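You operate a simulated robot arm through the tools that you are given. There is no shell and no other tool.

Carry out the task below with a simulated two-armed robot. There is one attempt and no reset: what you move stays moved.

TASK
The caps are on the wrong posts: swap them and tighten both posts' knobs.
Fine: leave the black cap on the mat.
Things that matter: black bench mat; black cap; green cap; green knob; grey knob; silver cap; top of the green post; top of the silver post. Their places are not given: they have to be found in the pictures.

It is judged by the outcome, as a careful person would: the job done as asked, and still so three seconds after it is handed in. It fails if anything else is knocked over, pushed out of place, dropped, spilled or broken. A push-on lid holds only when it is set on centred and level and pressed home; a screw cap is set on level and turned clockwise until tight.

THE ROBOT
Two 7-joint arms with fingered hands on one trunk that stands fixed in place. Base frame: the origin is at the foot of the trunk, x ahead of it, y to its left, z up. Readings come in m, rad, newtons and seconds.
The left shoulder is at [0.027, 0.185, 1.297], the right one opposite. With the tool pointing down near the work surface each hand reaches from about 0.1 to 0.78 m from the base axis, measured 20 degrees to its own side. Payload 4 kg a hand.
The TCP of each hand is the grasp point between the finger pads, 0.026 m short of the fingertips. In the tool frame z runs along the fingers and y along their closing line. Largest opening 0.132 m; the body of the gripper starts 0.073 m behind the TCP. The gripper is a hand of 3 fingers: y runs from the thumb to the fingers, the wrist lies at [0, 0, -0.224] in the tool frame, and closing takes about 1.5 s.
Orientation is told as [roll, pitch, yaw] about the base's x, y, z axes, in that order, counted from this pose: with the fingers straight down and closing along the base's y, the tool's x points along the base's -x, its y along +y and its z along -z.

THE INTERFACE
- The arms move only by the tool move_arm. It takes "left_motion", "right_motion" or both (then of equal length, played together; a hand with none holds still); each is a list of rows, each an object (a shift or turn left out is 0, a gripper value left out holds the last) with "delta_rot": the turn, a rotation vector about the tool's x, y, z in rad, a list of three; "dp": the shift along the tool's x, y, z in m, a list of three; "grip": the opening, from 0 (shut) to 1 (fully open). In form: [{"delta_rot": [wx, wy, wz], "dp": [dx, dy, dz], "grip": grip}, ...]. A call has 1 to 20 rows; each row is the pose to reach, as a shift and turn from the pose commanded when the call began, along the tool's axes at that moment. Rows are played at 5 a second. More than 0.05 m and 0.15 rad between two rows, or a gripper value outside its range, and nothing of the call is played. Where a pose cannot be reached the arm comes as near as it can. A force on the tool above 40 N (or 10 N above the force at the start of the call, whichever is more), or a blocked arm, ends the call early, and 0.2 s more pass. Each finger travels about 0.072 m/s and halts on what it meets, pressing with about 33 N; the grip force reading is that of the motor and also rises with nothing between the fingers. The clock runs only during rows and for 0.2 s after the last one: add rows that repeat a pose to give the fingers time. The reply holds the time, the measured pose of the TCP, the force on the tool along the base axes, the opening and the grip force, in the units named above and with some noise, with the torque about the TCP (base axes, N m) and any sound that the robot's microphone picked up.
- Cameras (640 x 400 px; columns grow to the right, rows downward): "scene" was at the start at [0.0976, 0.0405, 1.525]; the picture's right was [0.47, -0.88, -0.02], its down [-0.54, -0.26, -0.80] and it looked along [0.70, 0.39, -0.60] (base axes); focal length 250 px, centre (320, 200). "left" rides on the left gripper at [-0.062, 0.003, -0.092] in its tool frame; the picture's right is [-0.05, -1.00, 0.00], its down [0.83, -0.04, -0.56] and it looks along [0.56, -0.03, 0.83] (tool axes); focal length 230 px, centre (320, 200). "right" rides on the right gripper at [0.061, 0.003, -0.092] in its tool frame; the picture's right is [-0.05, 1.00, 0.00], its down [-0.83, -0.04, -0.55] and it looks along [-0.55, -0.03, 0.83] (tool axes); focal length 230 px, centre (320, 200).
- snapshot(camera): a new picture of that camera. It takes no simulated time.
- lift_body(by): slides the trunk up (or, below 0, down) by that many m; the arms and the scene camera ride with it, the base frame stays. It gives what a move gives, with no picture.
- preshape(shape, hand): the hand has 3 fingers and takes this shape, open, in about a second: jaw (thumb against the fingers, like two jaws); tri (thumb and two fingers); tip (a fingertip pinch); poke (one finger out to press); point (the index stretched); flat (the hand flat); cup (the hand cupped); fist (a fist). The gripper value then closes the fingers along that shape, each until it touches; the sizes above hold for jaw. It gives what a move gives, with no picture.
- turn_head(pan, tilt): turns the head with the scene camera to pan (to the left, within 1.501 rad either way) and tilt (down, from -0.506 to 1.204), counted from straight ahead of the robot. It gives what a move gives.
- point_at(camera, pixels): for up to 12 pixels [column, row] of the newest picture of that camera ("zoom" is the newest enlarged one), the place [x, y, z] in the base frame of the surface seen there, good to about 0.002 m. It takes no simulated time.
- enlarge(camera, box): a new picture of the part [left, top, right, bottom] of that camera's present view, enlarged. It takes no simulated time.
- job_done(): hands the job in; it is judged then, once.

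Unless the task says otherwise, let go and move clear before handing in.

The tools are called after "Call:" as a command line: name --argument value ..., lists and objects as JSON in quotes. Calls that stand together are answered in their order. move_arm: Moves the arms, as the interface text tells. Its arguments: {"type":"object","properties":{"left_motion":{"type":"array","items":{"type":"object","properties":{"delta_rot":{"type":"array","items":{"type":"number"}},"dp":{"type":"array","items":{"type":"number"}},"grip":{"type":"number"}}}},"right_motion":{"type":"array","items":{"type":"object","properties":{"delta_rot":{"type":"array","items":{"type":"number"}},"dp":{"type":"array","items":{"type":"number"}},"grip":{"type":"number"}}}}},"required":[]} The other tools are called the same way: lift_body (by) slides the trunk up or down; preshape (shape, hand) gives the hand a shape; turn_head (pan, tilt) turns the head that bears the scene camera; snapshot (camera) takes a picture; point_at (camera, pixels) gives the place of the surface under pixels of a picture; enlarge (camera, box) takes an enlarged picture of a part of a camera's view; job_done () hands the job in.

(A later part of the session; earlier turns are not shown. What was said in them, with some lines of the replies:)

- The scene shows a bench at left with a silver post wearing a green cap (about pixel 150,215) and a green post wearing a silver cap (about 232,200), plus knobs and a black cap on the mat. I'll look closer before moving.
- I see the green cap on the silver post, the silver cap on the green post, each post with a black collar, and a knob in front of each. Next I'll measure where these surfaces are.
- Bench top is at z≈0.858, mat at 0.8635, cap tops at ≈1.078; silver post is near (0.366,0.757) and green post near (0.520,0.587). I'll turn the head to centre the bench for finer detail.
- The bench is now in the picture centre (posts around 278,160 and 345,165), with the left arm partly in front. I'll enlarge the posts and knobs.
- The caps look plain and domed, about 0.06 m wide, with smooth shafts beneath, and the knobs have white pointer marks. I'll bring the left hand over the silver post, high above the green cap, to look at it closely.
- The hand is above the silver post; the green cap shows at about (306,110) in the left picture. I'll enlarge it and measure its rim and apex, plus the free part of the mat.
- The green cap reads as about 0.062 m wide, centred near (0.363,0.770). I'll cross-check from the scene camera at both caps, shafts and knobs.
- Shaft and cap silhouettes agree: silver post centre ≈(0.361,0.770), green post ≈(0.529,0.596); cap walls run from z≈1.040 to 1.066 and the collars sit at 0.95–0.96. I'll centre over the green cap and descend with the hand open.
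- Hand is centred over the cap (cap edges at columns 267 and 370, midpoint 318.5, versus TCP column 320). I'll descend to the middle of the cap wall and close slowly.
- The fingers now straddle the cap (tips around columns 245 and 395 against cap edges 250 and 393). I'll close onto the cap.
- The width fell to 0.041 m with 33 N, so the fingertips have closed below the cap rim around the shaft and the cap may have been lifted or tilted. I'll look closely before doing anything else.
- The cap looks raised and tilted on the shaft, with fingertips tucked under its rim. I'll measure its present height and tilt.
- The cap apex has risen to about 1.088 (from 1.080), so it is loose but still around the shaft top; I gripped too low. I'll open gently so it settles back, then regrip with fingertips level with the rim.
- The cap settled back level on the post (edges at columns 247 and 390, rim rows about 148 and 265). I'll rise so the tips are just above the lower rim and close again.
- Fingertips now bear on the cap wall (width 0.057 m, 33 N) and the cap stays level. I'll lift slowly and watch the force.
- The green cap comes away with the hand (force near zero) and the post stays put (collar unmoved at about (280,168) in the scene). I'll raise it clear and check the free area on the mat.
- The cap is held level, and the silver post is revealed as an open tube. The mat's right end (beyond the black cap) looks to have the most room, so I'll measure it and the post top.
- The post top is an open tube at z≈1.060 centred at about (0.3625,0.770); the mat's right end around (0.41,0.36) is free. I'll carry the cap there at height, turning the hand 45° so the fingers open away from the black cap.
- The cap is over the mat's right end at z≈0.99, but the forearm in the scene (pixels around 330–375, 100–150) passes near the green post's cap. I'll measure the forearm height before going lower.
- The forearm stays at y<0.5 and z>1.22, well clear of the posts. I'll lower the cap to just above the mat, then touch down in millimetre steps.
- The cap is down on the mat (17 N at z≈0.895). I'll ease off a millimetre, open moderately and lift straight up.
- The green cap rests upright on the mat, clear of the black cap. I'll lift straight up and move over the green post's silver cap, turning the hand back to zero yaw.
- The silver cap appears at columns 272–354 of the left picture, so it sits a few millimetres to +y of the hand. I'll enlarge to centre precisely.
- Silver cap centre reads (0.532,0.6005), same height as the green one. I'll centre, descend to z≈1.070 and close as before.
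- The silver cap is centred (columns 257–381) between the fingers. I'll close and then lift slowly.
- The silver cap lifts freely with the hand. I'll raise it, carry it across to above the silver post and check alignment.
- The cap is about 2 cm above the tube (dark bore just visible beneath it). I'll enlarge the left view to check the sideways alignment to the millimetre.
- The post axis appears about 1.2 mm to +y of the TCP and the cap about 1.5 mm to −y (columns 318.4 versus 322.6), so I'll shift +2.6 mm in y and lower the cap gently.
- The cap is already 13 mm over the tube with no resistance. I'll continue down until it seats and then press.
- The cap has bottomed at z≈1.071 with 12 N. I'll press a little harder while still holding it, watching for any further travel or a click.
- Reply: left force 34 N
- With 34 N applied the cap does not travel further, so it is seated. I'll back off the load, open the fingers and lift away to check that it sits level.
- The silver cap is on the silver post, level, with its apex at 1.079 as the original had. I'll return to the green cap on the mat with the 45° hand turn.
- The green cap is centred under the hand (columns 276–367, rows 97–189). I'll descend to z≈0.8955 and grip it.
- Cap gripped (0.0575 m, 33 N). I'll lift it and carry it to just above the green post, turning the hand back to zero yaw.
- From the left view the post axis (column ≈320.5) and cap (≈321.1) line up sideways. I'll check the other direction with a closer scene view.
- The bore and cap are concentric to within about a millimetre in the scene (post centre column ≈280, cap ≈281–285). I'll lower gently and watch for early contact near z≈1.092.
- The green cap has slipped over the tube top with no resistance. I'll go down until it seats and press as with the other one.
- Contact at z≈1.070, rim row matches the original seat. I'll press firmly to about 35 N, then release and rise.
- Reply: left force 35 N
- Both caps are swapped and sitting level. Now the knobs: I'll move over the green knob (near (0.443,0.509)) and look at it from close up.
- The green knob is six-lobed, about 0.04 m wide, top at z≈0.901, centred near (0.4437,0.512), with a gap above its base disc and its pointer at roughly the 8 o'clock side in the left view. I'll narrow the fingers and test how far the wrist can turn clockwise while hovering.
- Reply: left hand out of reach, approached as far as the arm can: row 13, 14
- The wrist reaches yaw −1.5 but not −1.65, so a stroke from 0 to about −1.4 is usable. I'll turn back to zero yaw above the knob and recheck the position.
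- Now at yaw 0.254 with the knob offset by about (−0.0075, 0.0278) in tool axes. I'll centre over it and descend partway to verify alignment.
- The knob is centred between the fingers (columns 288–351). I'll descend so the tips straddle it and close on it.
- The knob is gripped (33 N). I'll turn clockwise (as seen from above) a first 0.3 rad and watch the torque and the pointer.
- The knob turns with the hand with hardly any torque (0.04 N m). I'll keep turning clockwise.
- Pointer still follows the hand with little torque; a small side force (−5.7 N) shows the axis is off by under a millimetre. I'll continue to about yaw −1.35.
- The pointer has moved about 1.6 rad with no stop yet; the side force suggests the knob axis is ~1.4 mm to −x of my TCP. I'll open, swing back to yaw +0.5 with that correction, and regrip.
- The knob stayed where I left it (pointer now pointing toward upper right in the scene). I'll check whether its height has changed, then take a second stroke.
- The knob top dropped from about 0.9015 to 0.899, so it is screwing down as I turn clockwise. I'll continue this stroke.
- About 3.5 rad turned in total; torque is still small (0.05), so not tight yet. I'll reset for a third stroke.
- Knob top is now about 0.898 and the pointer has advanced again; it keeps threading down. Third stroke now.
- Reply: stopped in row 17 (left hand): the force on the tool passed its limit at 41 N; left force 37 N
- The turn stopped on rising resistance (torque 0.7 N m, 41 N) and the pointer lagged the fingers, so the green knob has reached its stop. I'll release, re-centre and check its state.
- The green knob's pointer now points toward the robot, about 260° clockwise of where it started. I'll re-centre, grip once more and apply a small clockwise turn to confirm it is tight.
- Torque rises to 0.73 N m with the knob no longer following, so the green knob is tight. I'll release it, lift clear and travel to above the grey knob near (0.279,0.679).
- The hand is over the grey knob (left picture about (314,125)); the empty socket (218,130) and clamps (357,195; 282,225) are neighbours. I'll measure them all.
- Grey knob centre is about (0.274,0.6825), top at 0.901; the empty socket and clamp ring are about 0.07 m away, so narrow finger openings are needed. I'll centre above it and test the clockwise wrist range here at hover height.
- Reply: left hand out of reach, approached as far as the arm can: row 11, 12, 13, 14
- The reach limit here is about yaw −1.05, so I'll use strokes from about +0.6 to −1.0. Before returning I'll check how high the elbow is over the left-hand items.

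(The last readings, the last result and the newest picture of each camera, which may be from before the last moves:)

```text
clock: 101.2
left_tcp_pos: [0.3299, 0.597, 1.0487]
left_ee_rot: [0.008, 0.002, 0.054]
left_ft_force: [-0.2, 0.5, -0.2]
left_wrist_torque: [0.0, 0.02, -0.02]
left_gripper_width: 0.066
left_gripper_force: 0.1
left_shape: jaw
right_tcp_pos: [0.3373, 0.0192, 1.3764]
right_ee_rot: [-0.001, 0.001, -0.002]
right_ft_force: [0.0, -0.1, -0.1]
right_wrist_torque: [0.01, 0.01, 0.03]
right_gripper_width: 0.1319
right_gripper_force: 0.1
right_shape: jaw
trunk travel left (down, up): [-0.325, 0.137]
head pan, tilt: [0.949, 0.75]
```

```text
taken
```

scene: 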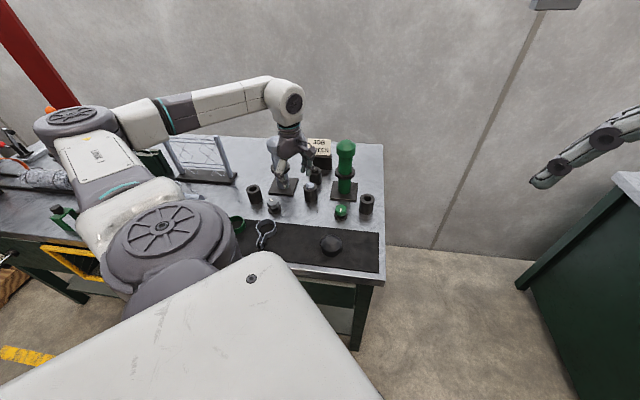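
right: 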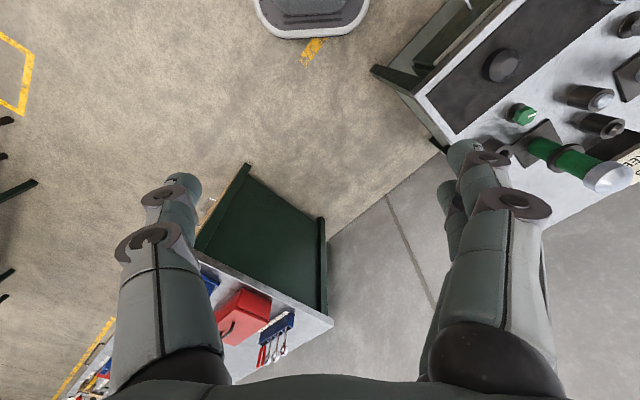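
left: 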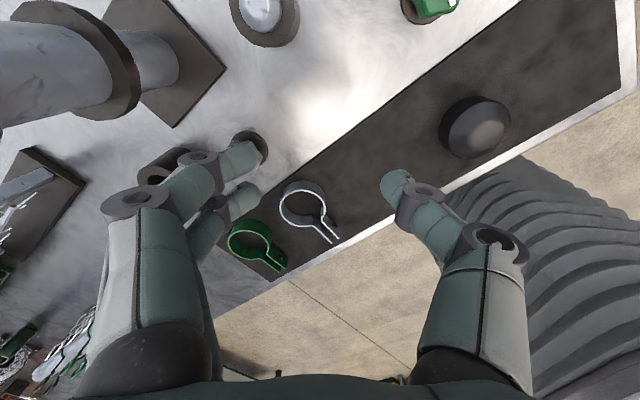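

Elbow is at z≈1.33, well clear. I'll move back above the grey knob at yaw +0.6 and come down partway to verify centring.

Call:
move_arm --left_motion '[{"dp": [0.017, 0.0295, 0], "delta_rot": [0, 0, -0.14]}, {"dp": [0.0341, 0.0589, 0], "delta_rot": [0, 0, -0.28]}, {"dp": [0.0512, 0.0884, 0], "delta_rot": [0, 0, -0.42]}, {"dp": [0.0512, 0.0884, 0.0], "delta_rot": [0, 0, -0.546]}, {"dp": [0.0512, 0.0884, 0.04], "delta_rot": [0, 0, -0.546]}, {"dp": [0.0512, 0.0884, 0.08], "delta_rot": [0, 0, -0.546]}, {"dp": [0.0512, 0.0884, 0.1], "delta_rot": [0, 0, -0.546]}, {"dp": [0.0512, 0.0884, 0.1], "delta_rot": [0, 0, -0.546]}]'

Call:
snapshot --camera "left"

Call:
enlarge --camera "scene" --box '[242, 170, 306, 220]'

```text
clock: 103.0
left_tcp_pos: [0.2731, 0.6835, 0.9481]
left_ee_rot: [0.006, -0.002, 0.6]
left_ft_force: [0.7, 0.3, 0.1]
left_wrist_torque: [0.01, 0.04, -0.02]
left_gripper_width: 0.0663
left_gripper_force: 0.2
left_shape: jaw
right_tcp_pos: [0.3381, 0.0202, 1.3757]
right_ee_rot: [0.001, 0.001, -0.003]
right_ft_force: [-0.5, 0.0, 0.6]
right_wrist_torque: [-0.01, 0.03, 0.02]
right_gripper_width: 0.1321
right_gripper_force: 0.1
right_shape: jaw
trunk travel left (down, up): [-0.325, 0.137]
head pan, tilt: [0.949, 0.75]
```

```text
taken
```

left: 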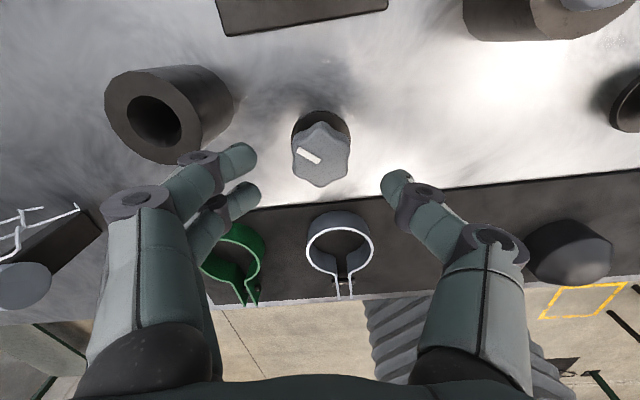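

```text
8.00 times, centred on (274, 195) of scene
```

zoom: 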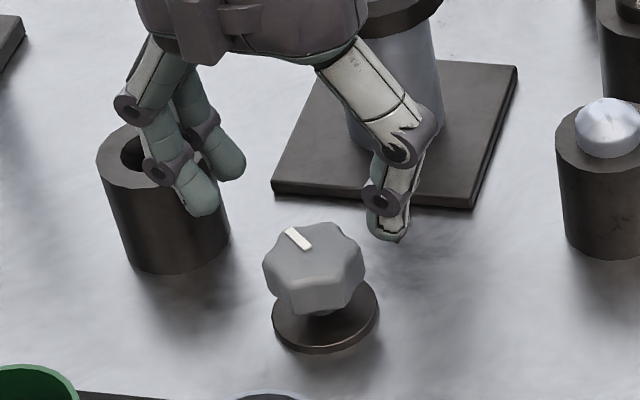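

The knob is centred (columns 291–351) and the fingers clear the socket by about 2 cm. I'll descend and grip the grey knob.

Call:
move_arm --left_motion '[{"dp": [0, 0, 0.02]}, {"dp": [0, 0, 0.041]}, {"dp": [0, 0, 0.041], "grip": 0.4}, {"dp": [0, 0, 0.041], "grip": 0.3}, {"dp": [0, 0, 0.041], "grip": 0.22}, {"dp": [0, 0, 0.041], "grip": 0.18}, {"dp": [0, 0, 0.041], "grip": 0.18}]'

Call:
snapshot --camera "left"

Call:
enlarge --camera "scene" --box '[242, 170, 306, 220]'

```text
clock: 104.6
left_tcp_pos: [0.2746, 0.6831, 0.9061]
left_ee_rot: [0.006, -0.002, 0.601]
left_ft_force: [0.3, -0.7, -1.5]
left_wrist_torque: [-0.02, 0.02, -0.01]
left_gripper_width: 0.0301
left_gripper_force: 33.2
left_shape: jaw
right_tcp_pos: [0.3376, 0.0197, 1.3752]
right_ee_rot: [-0.001, 0.0, -0.001]
right_ft_force: [0.1, -0.3, 0.3]
right_wrist_torque: [0.0, 0.01, 0.0]
right_gripper_width: 0.1321
right_gripper_force: 0.1
right_shape: jaw
trunk travel left (down, up): [-0.325, 0.137]
head pan, tilt: [0.949, 0.75]
```

```text
taken
```

left: 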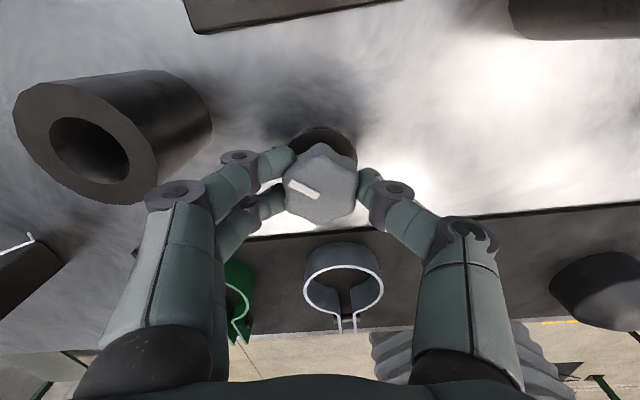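

```text
8.00 times, centred on (274, 195) of scene
```

zoom: 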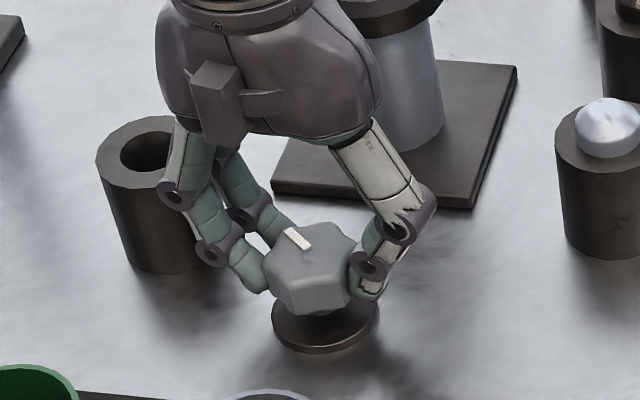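

The grey knob is gripped. I'll turn it clockwise in a half stroke and check the torque.

Call:
move_arm --left_motion '[{"delta_rot": [0, 0, 0.13]}, {"delta_rot": [0, 0, 0.26]}, {"delta_rot": [0, 0, 0.39]}, {"delta_rot": [0, 0, 0.52]}, {"delta_rot": [0, 0, 0.65]}, {"delta_rot": [0, 0, 0.78]}, {"delta_rot": [0, 0, 0.78]}]'

Call:
snapshot --camera "left"

```text
clock: 106.2
left_tcp_pos: [0.2728, 0.6826, 0.9072]
left_ee_rot: [0.005, 0.004, -0.183]
left_ft_force: [0.5, -6.4, -7.5]
left_wrist_torque: [-0.13, 0.0, 0.01]
left_gripper_width: 0.0298
left_gripper_force: 33.3
left_shape: jaw
right_tcp_pos: [0.3389, 0.0194, 1.3761]
right_ee_rot: [-0.001, 0.002, -0.001]
right_ft_force: [0.3, 0.2, -0.3]
right_wrist_torque: [-0.03, 0.0, -0.05]
right_gripper_width: 0.132
right_gripper_force: 0.1
right_shape: jaw
trunk travel left (down, up): [-0.325, 0.137]
head pan, tilt: [0.949, 0.75]
```

```text
taken
```

left: 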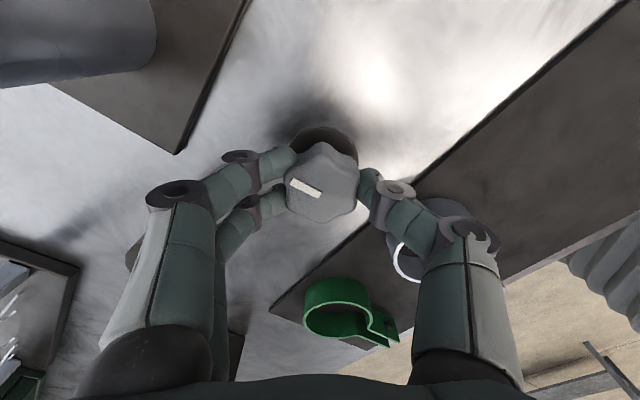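

It turns freely; a −7.5 N pull shows the knob is threading downward. I'll follow it down a millimetre and finish the stroke.

Call:
move_arm --left_motion '[{"delta_rot": [0, 0, 0.13], "dp": [0, 0, 0.0005]}, {"delta_rot": [0, 0, 0.26], "dp": [0, 0, 0.001]}, {"delta_rot": [0, 0, 0.39], "dp": [0, 0, 0.001]}, {"delta_rot": [0, 0, 0.52], "dp": [0, 0, 0.001]}, {"delta_rot": [0, 0, 0.65], "dp": [0, 0, 0.0015]}, {"delta_rot": [0, 0, 0.78], "dp": [0, 0, 0.0015]}, {"delta_rot": [0, 0, 0.78], "dp": [0, 0, 0.0015]}]'

Call:
snapshot --camera "left"

Call:
enlarge --camera "scene" --box '[242, 170, 306, 220]'

```text
clock: 107.8
left_tcp_pos: [0.2748, 0.6827, 0.9066]
left_ee_rot: [0.0, 0.006, -0.962]
left_ft_force: [0.6, -12.3, -3.6]
left_wrist_torque: [-0.24, 0.01, 0.05]
left_gripper_width: 0.0298
left_gripper_force: 33.8
left_shape: jaw
right_tcp_pos: [0.3378, 0.0189, 1.3766]
right_ee_rot: [0.001, 0.001, -0.001]
right_ft_force: [0.1, -0.1, -0.3]
right_wrist_torque: [-0.02, 0.01, 0.01]
right_gripper_width: 0.1322
right_gripper_force: 0.0
right_shape: jaw
trunk travel left (down, up): [-0.325, 0.137]
head pan, tilt: [0.949, 0.75]
```

```text
taken
```

left: 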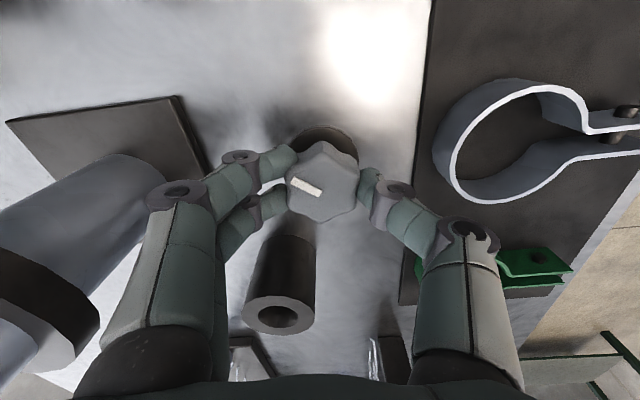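

```text
8.00 times, centred on (274, 195) of scene
```

zoom: 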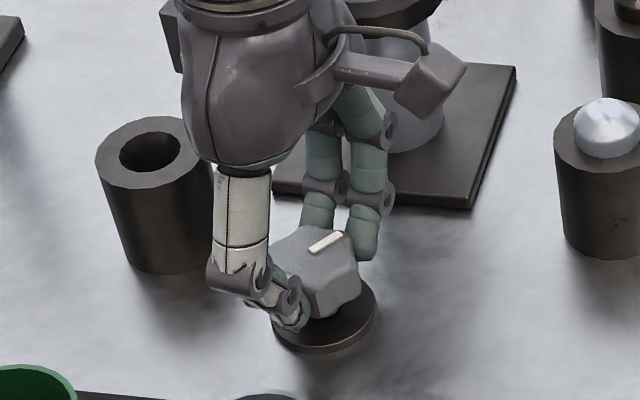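

About 1.56 rad turned so far with little torque. I'll open, swing back to yaw +0.6 with a ~1 mm centring correction, and regrip.

Call:
move_arm --left_motion '[{"grip": 0.3}, {"grip": 0.4}, {"grip": 0.47}, {"dp": [-0.0002, -0.0013, 0], "delta_rot": [0, 0, -0.142]}, {"dp": [-0.0002, -0.0013, 0], "delta_rot": [0, 0, -0.284]}, {"dp": [-0.0002, -0.0013, 0], "delta_rot": [0, 0, -0.426]}, {"dp": [-0.0002, -0.0013, 0], "delta_rot": [0, 0, -0.568]}, {"dp": [-0.0002, -0.0013, 0], "delta_rot": [0, 0, -0.71]}, {"dp": [-0.0002, -0.0013, 0], "delta_rot": [0, 0, -0.852]}, {"dp": [-0.0002, -0.0013, 0], "delta_rot": [0, 0, -0.994]}, {"dp": [-0.0002, -0.0013, 0], "delta_rot": [0, 0, -1.136]}, {"dp": [-0.0002, -0.0013, 0], "delta_rot": [0, 0, -1.278]}, {"dp": [-0.0002, -0.0013, 0], "delta_rot": [0, 0, -1.42]}, {"dp": [-0.0002, -0.0013, 0], "delta_rot": [0, 0, -1.56]}, {"dp": [-0.0002, -0.0013, 0], "delta_rot": [0, 0, -1.56]}]'

Call:
snapshot --camera "left"

Call:
point_at --camera "left" --pixels '[[320, 190], [305, 190], [335, 190], [320, 170], [320, 205]]'

```text
clock: 111.0
left_tcp_pos: [0.2727, 0.683, 0.9069]
left_ee_rot: [0.006, -0.002, 0.602]
left_ft_force: [-0.6, 0.4, 0.3]
left_wrist_torque: [-0.01, -0.03, 0.0]
left_gripper_width: 0.0616
left_gripper_force: 0.0
left_shape: jaw
right_tcp_pos: [0.3387, 0.0209, 1.3762]
right_ee_rot: [0.001, 0.0, -0.002]
right_ft_force: [0.2, -0.5, 0.5]
right_wrist_torque: [-0.02, -0.02, 0.02]
right_gripper_width: 0.1318
right_gripper_force: 0.1
right_shape: jaw
trunk travel left (down, up): [-0.325, 0.137]
head pan, tilt: [0.949, 0.75]
```

```text
taken
```

left: 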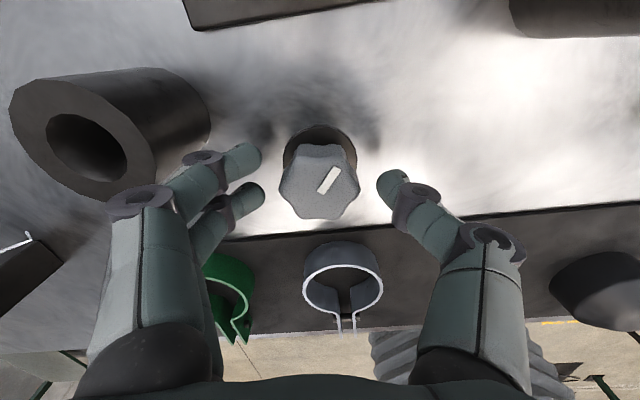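

```text
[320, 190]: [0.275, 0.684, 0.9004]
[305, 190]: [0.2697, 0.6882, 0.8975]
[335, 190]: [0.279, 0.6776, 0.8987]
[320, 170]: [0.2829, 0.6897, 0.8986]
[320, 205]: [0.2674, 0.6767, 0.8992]
```

The grey knob top has gone from 0.901 to about 0.899 and the pointer advanced. Second stroke: regrip and turn.

Call:
move_arm --left_motion '[{"grip": 0.4}, {"grip": 0.3}, {"grip": 0.22}, {"grip": 0.18}, {"grip": 0.18}, {"delta_rot": [0, 0, 0.13]}, {"delta_rot": [0, 0, 0.26]}, {"delta_rot": [0, 0, 0.39]}, {"delta_rot": [0, 0, 0.52]}, {"delta_rot": [0, 0, 0.65]}, {"delta_rot": [0, 0, 0.78]}, {"delta_rot": [0, 0, 0.91], "dp": [0, 0, 0.0005]}, {"delta_rot": [0, 0, 1.04], "dp": [0, 0, 0.0005]}, {"delta_rot": [0, 0, 1.17], "dp": [0, 0, 0.0005]}, {"delta_rot": [0, 0, 1.3], "dp": [0, 0, 0.0005]}, {"delta_rot": [0, 0, 1.43], "dp": [0, 0, 0.001]}, {"delta_rot": [0, 0, 1.56], "dp": [0, 0, 0.001]}, {"delta_rot": [0, 0, 1.56], "dp": [0, 0, 0.001]}]'

Call:
snapshot --camera "left"

Call:
enlarge --camera "scene" --box '[242, 170, 306, 220]'

```text
clock: 114.8
left_tcp_pos: [0.2734, 0.682, 0.9058]
left_ee_rot: [0.002, 0.007, -0.961]
left_ft_force: [0.3, -5.3, 4.8]
left_wrist_torque: [-0.04, -0.05, 0.01]
left_gripper_width: 0.0304
left_gripper_force: 33.0
left_shape: jaw
right_tcp_pos: [0.339, 0.0199, 1.3757]
right_ee_rot: [0.002, 0.0, -0.002]
right_ft_force: [-0.2, -0.6, 0.7]
right_wrist_torque: [-0.02, -0.01, -0.01]
right_gripper_width: 0.1318
right_gripper_force: 0.0
right_shape: jaw
trunk travel left (down, up): [-0.325, 0.137]
head pan, tilt: [0.949, 0.75]
```

```text
taken
```

left: 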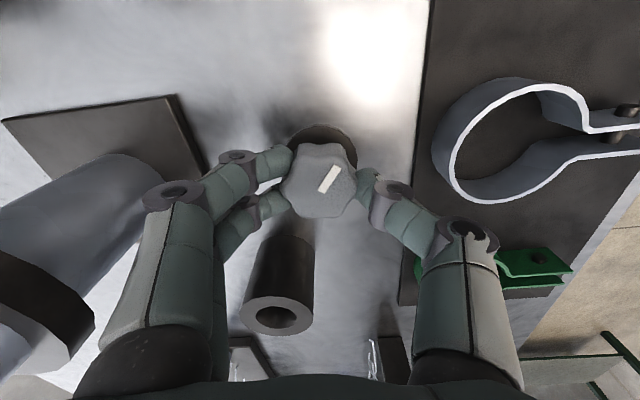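

```text
8.00 times, centred on (274, 195) of scene
```

zoom: 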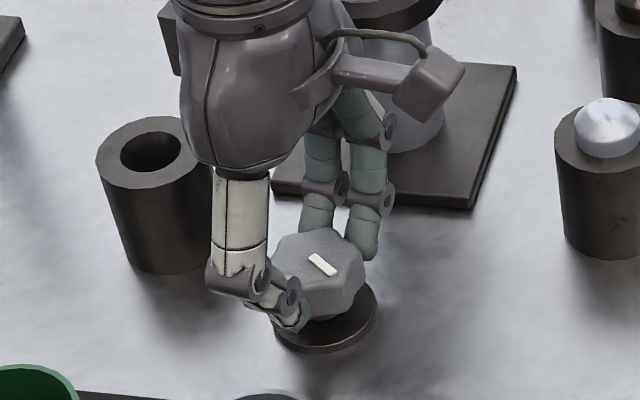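

Still free at 3.1 rad total. I'll reset for the third stroke.

Call:
move_arm --left_motion '[{"grip": 0.3}, {"grip": 0.4}, {"grip": 0.47}, {"dp": [0, -0.0003, 0], "delta_rot": [0, 0, -0.142]}, {"dp": [0, -0.0003, 0], "delta_rot": [0, 0, -0.284]}, {"dp": [0, -0.0003, 0], "delta_rot": [0, 0, -0.426]}, {"dp": [0, -0.0003, 0], "delta_rot": [0, 0, -0.568]}, {"dp": [0, -0.0003, 0], "delta_rot": [0, 0, -0.71]}, {"dp": [0, -0.0003, 0], "delta_rot": [0, 0, -0.852]}, {"dp": [0, -0.0003, 0], "delta_rot": [0, 0, -0.994]}, {"dp": [0, -0.0003, 0], "delta_rot": [0, 0, -1.136]}, {"dp": [0, -0.0003, 0], "delta_rot": [0, 0, -1.278]}, {"dp": [0, -0.0003, 0], "delta_rot": [0, 0, -1.42]}, {"dp": [0, -0.0003, 0], "delta_rot": [0, 0, -1.56]}, {"dp": [0, -0.0003, 0], "delta_rot": [0, 0, -1.56]}, {"dp": [0, -0.0003, 0], "delta_rot": [0, 0, -1.56], "grip": 0.38}, {"dp": [0, -0.0003, 0], "delta_rot": [0, 0, -1.56], "grip": 0.28}, {"dp": [0, -0.0003, 0], "delta_rot": [0, 0, -1.56], "grip": 0.18}, {"dp": [0, -0.0003, 0], "delta_rot": [0, 0, -1.56], "grip": 0.18}, {"dp": [0, -0.0003, 0], "delta_rot": [0, 0, -1.56], "grip": 0.18}]'

Call:
snapshot --camera "left"

Call:
enlarge --camera "scene" --box '[242, 170, 306, 220]'

```text
clock: 119.0
left_tcp_pos: [0.2716, 0.6817, 0.9056]
left_ee_rot: [0.005, -0.003, 0.599]
left_ft_force: [1.3, -0.8, 0.5]
left_wrist_torque: [-0.01, -0.02, -0.01]
left_gripper_width: 0.0302
left_gripper_force: 33.2
left_shape: jaw
right_tcp_pos: [0.3383, 0.0198, 1.3756]
right_ee_rot: [0.0, 0.0, -0.003]
right_ft_force: [-0.6, 0.5, 0.0]
right_wrist_torque: [0.01, 0.0, 0.02]
right_gripper_width: 0.1318
right_gripper_force: 0.2
right_shape: jaw
trunk travel left (down, up): [-0.325, 0.137]
head pan, tilt: [0.949, 0.75]
```

```text
taken
```

left: 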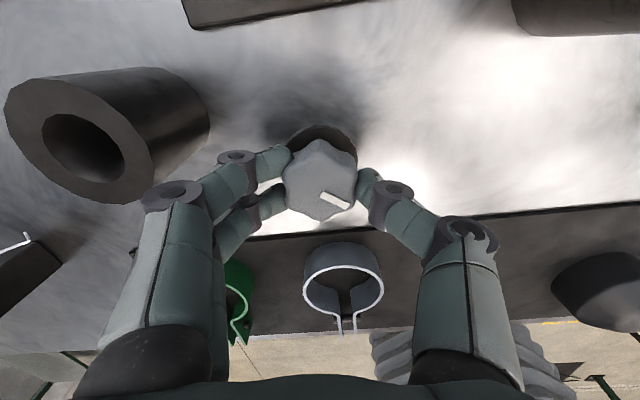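

```text
8.00 times, centred on (274, 195) of scene
```

zoom: 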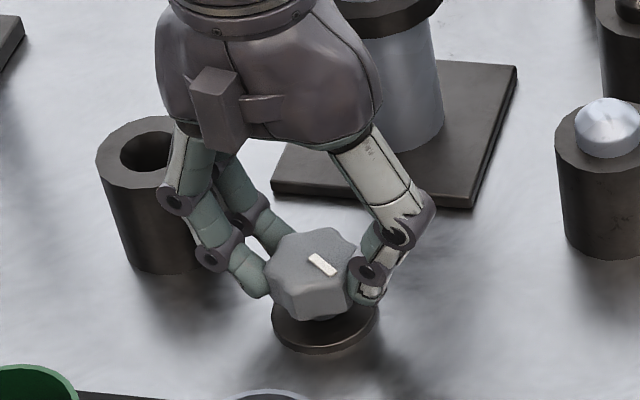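

The grey knob is regripped. I'll turn 0.9 rad first, then go in smaller steps because the stop should be near.

Call:
move_arm --left_motion '[{"delta_rot": [0, 0, 0.12]}, {"delta_rot": [0, 0, 0.24]}, {"delta_rot": [0, 0, 0.36]}, {"delta_rot": [0, 0, 0.48]}, {"delta_rot": [0, 0, 0.6]}, {"delta_rot": [0, 0, 0.72]}, {"delta_rot": [0, 0, 0.84]}, {"delta_rot": [0, 0, 0.9]}, {"delta_rot": [0, 0, 0.9]}]'

Call:
move_arm --left_motion '[{"delta_rot": [0, 0, 0.08]}, {"delta_rot": [0, 0, 0.16]}, {"delta_rot": [0, 0, 0.24]}, {"delta_rot": [0, 0, 0.24]}]'

Call:
snapshot --camera "left"

```text
clock: 121.0
left_tcp_pos: [0.2722, 0.6827, 0.9055]
left_ee_rot: [0.005, 0.006, -0.3]
left_ft_force: [0.5, -0.3, -1.0]
left_wrist_torque: [0.0, -0.02, 0.0]
left_gripper_width: 0.0299
left_gripper_force: 33.5
left_shape: jaw
right_tcp_pos: [0.3378, 0.0211, 1.3751]
right_ee_rot: [0.004, -0.001, -0.001]
right_ft_force: [0.6, -0.2, -0.6]
right_wrist_torque: [0.01, 0.02, 0.0]
right_gripper_width: 0.132
right_gripper_force: 0.1
right_shape: jaw
trunk travel left (down, up): [-0.325, 0.137]
head pan, tilt: [0.949, 0.75]
```

```text
clock: 122.0
left_tcp_pos: [0.2715, 0.6828, 0.9052]
left_ee_rot: [0.005, 0.007, -0.538]
left_ft_force: [-2.2, 1.2, -0.6]
left_wrist_torque: [-0.01, 0.05, 0.76]
left_gripper_width: 0.0297
left_gripper_force: 33.1
left_shape: jaw
right_tcp_pos: [0.337, 0.0196, 1.3761]
right_ee_rot: [0.001, 0.0, -0.002]
right_ft_force: [0.0, -0.1, -0.3]
right_wrist_torque: [0.02, 0.01, 0.02]
right_gripper_width: 0.132
right_gripper_force: 0.1
right_shape: jaw
trunk travel left (down, up): [-0.325, 0.137]
head pan, tilt: [0.949, 0.75]
```

```text
taken
```

left: 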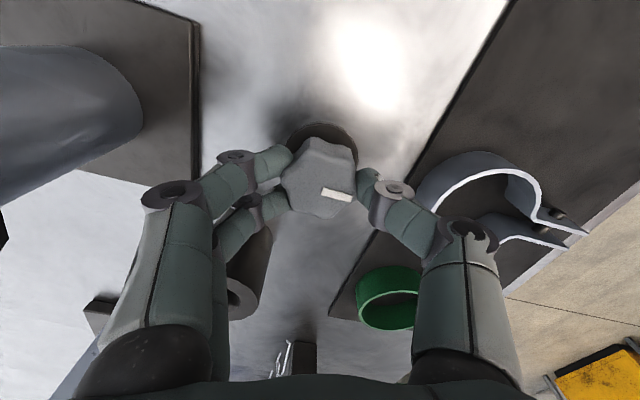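

Torque has jumped to 0.76 N m and the pointer begins to lag, so the grey knob is at its stop. I'll nudge a further 0.1 rad to make sure it is tight.

Call:
move_arm --left_motion '[{"delta_rot": [0, 0, 0.05]}, {"delta_rot": [0, 0, 0.1]}, {"delta_rot": [0, 0, 0.1]}]'

Call:
snapshot --camera "left"

Call:
enlarge --camera "scene" --box '[242, 170, 306, 220]'

```text
clock: 122.8
left_tcp_pos: [0.2713, 0.6829, 0.9045]
left_ee_rot: [0.002, 0.008, -0.64]
left_ft_force: [-8.2, 5.7, 1.5]
left_wrist_torque: [0.02, 0.15, 1.04]
left_gripper_width: 0.0295
left_gripper_force: 32.8
left_shape: jaw
right_tcp_pos: [0.3355, 0.0196, 1.3767]
right_ee_rot: [0.0, 0.0, -0.001]
right_ft_force: [-0.7, 0.6, -0.7]
right_wrist_torque: [0.0, 0.01, 0.0]
right_gripper_width: 0.1318
right_gripper_force: 0.2
right_shape: jaw
trunk travel left (down, up): [-0.325, 0.137]
head pan, tilt: [0.949, 0.75]
```

```text
taken
```

left: 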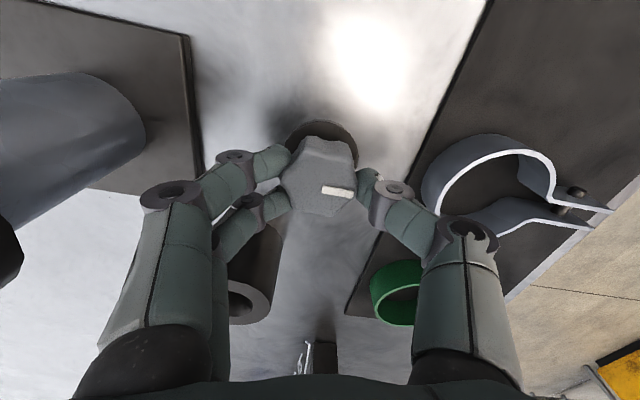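

```text
8.00 times, centred on (274, 195) of scene
```

zoom: 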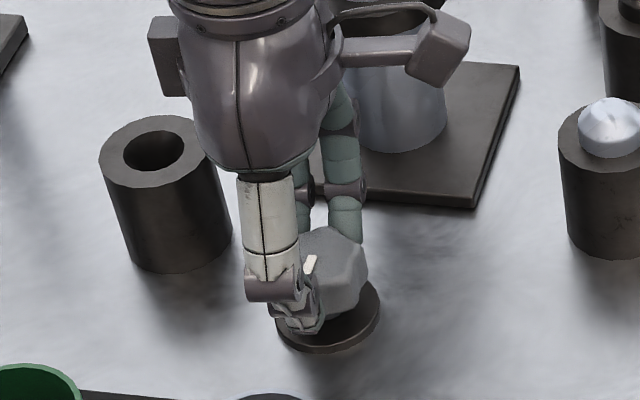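

Torque now 1.04 N m with no more knob movement: the grey knob is tight. I'll open the fingers and lift straight up, clear of the posts.

Call:
move_arm --left_motion '[{"grip": 0.26}, {"grip": 0.36}, {"grip": 0.46}, {"grip": 0.5}, {"grip": 0.5}, {"dp": [0, 0, -0.02]}, {"dp": [0, 0, -0.06]}, {"dp": [0, 0, -0.1]}, {"dp": [0, 0, -0.14]}, {"dp": [0, 0, -0.18]}, {"dp": [0, 0, -0.22]}, {"dp": [0, 0, -0.26]}, {"dp": [0, 0, -0.3]}, {"dp": [0, 0, -0.3]}]'

Call:
snapshot --camera "left"

Call:
enlarge --camera "scene" --box '[230, 125, 390, 225]'

```text
clock: 125.8
left_tcp_pos: [0.2721, 0.6807, 1.2048]
left_ee_rot: [0.003, 0.007, -0.639]
left_ft_force: [0.5, -0.4, -0.2]
left_wrist_torque: [0.0, -0.04, -0.01]
left_gripper_width: 0.0654
left_gripper_force: 0.0
left_shape: jaw
right_tcp_pos: [0.3388, 0.0219, 1.3764]
right_ee_rot: [0.0, 0.0, -0.002]
right_ft_force: [-0.2, 0.7, -0.4]
right_wrist_torque: [0.0, 0.0, 0.0]
right_gripper_width: 0.1319
right_gripper_force: 0.0
right_shape: jaw
trunk travel left (down, up): [-0.325, 0.137]
head pan, tilt: [0.949, 0.75]
```

```text
taken
```

left: 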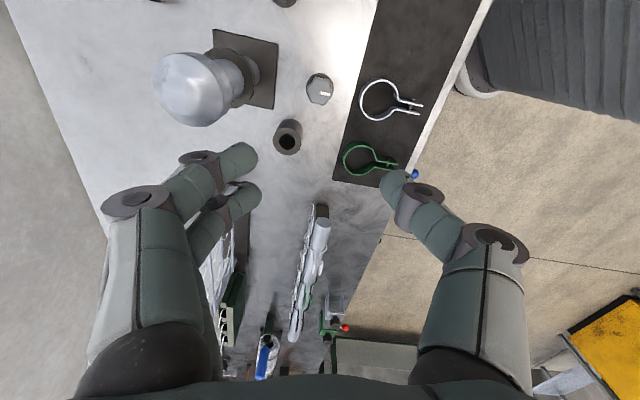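

```text
4.00 times, centred on (310, 175) of scene
```

zoom: 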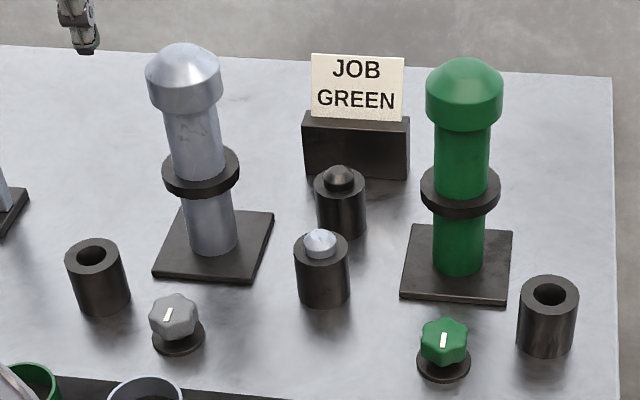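

Both knobs' pointers now face the same way toward the robot, and everything else looks in place. I'll verify both caps' heights and levelness, and the black cap on the mat.

Call:
enlarge --camera "scene" --box '[260, 130, 372, 200]'

Call:
point_at --camera "zoom" --pixels '[[95, 36], [96, 50], [40, 80], [145, 80], [92, 95], [92, 126], [492, 60], [492, 72], [438, 100], [545, 100], [490, 118], [490, 152]]'

Call:
snapshot --camera "scene"

```text
5.71 times, centred on (316, 165) of scene
```

zoom: 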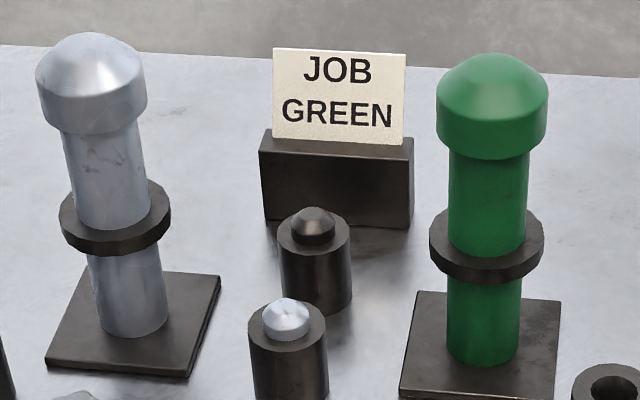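

```text
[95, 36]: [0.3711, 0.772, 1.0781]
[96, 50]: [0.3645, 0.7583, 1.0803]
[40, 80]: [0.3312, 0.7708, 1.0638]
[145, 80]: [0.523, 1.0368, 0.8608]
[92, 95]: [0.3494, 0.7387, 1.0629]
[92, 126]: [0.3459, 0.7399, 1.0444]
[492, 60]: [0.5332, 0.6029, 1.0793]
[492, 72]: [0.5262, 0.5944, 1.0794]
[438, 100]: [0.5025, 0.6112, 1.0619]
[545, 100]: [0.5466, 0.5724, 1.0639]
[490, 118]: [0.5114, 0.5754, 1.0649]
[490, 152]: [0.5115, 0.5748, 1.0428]
```

```text
taken
```

scene: 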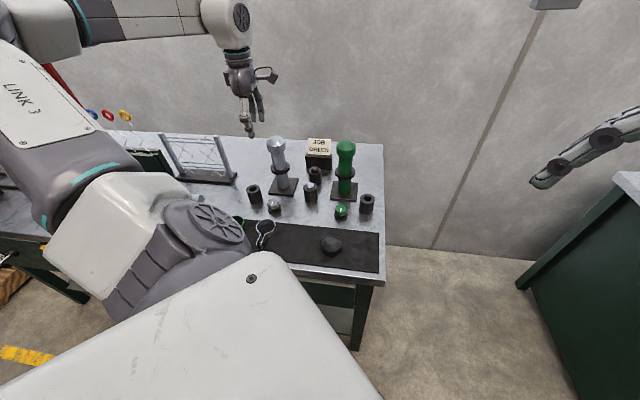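

Both caps match the original seat (apexes 1.080, rims at about 1.043–1.064, level), and the black cap is still on the mat. I'll raise the arm fully clear and take a last look.

Call:
move_arm --left_motion '[{"dp": [0, 0, -0.04]}, {"dp": [0, 0, -0.08]}, {"dp": [0, 0, -0.12]}, {"dp": [0, 0, -0.14]}, {"dp": [0, 0, -0.14]}]'

Call:
enlarge --camera "scene" --box '[220, 125, 396, 285]'

Call:
enlarge --camera "scene" --box '[262, 185, 358, 225]'

```text
clock: 127.0
left_tcp_pos: [0.2729, 0.6799, 1.344]
left_ee_rot: [0.003, 0.006, -0.638]
left_ft_force: [0.3, -0.7, 0.5]
left_wrist_torque: [0.05, -0.03, 0.01]
left_gripper_width: 0.0654
left_gripper_force: 0.1
left_shape: jaw
right_tcp_pos: [0.3376, 0.0206, 1.3758]
right_ee_rot: [-0.001, 0.0, -0.002]
right_ft_force: [0.3, 0.5, -0.6]
right_wrist_torque: [0.02, 0.0, -0.03]
right_gripper_width: 0.1318
right_gripper_force: 0.1
right_shape: jaw
trunk travel left (down, up): [-0.325, 0.137]
head pan, tilt: [0.949, 0.75]
```

```text
2.50 times, centred on (308, 205) of scene
```

zoom: 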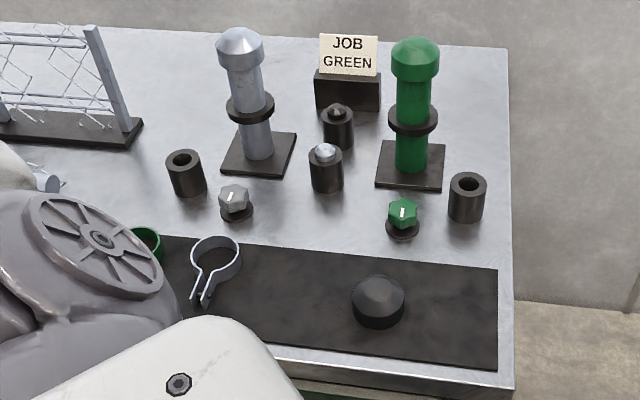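

```text
6.67 times, centred on (310, 205) of scene
```

zoom: 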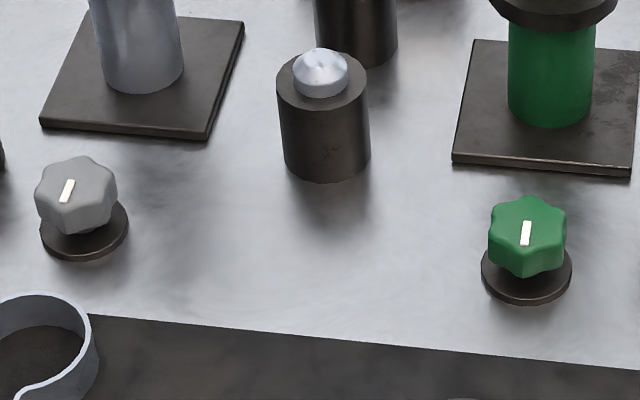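

The last views show the silver cap on the silver post and the green cap on the green post. Both knobs are turned to their stops, the black cap is still on the mat, nothing else has moved, and the hands are clear. I'm handing the job in.

Call:
job_done

```text
The job is handed in.
```

The caps are swapped and both knobs are tight: the green cap is on the green post and the silver cap is on the silver post. I've handed the job in; no verdict has come back yet.

- **Caps:** I pressed each one down with about 34 N. Both sit level at the same height as the originals. I heard no click, and I didn't pull on them afterwards to test how firmly they hold.
- **Knobs:** I turned each one clockwise until it stopped moving. The green one resisted at about 0.73 N m and the grey one at about 1.04 N m.
- **Slip:** My first grip on the green cap was too low and pushed it up about 8 mm on its post. It settled back when I let go, and I gripped it again higher up.
- **Everything else:** The black cap is still on the mat. The last pictures show the sockets, clamps and sign where they were, and both hands are clear.
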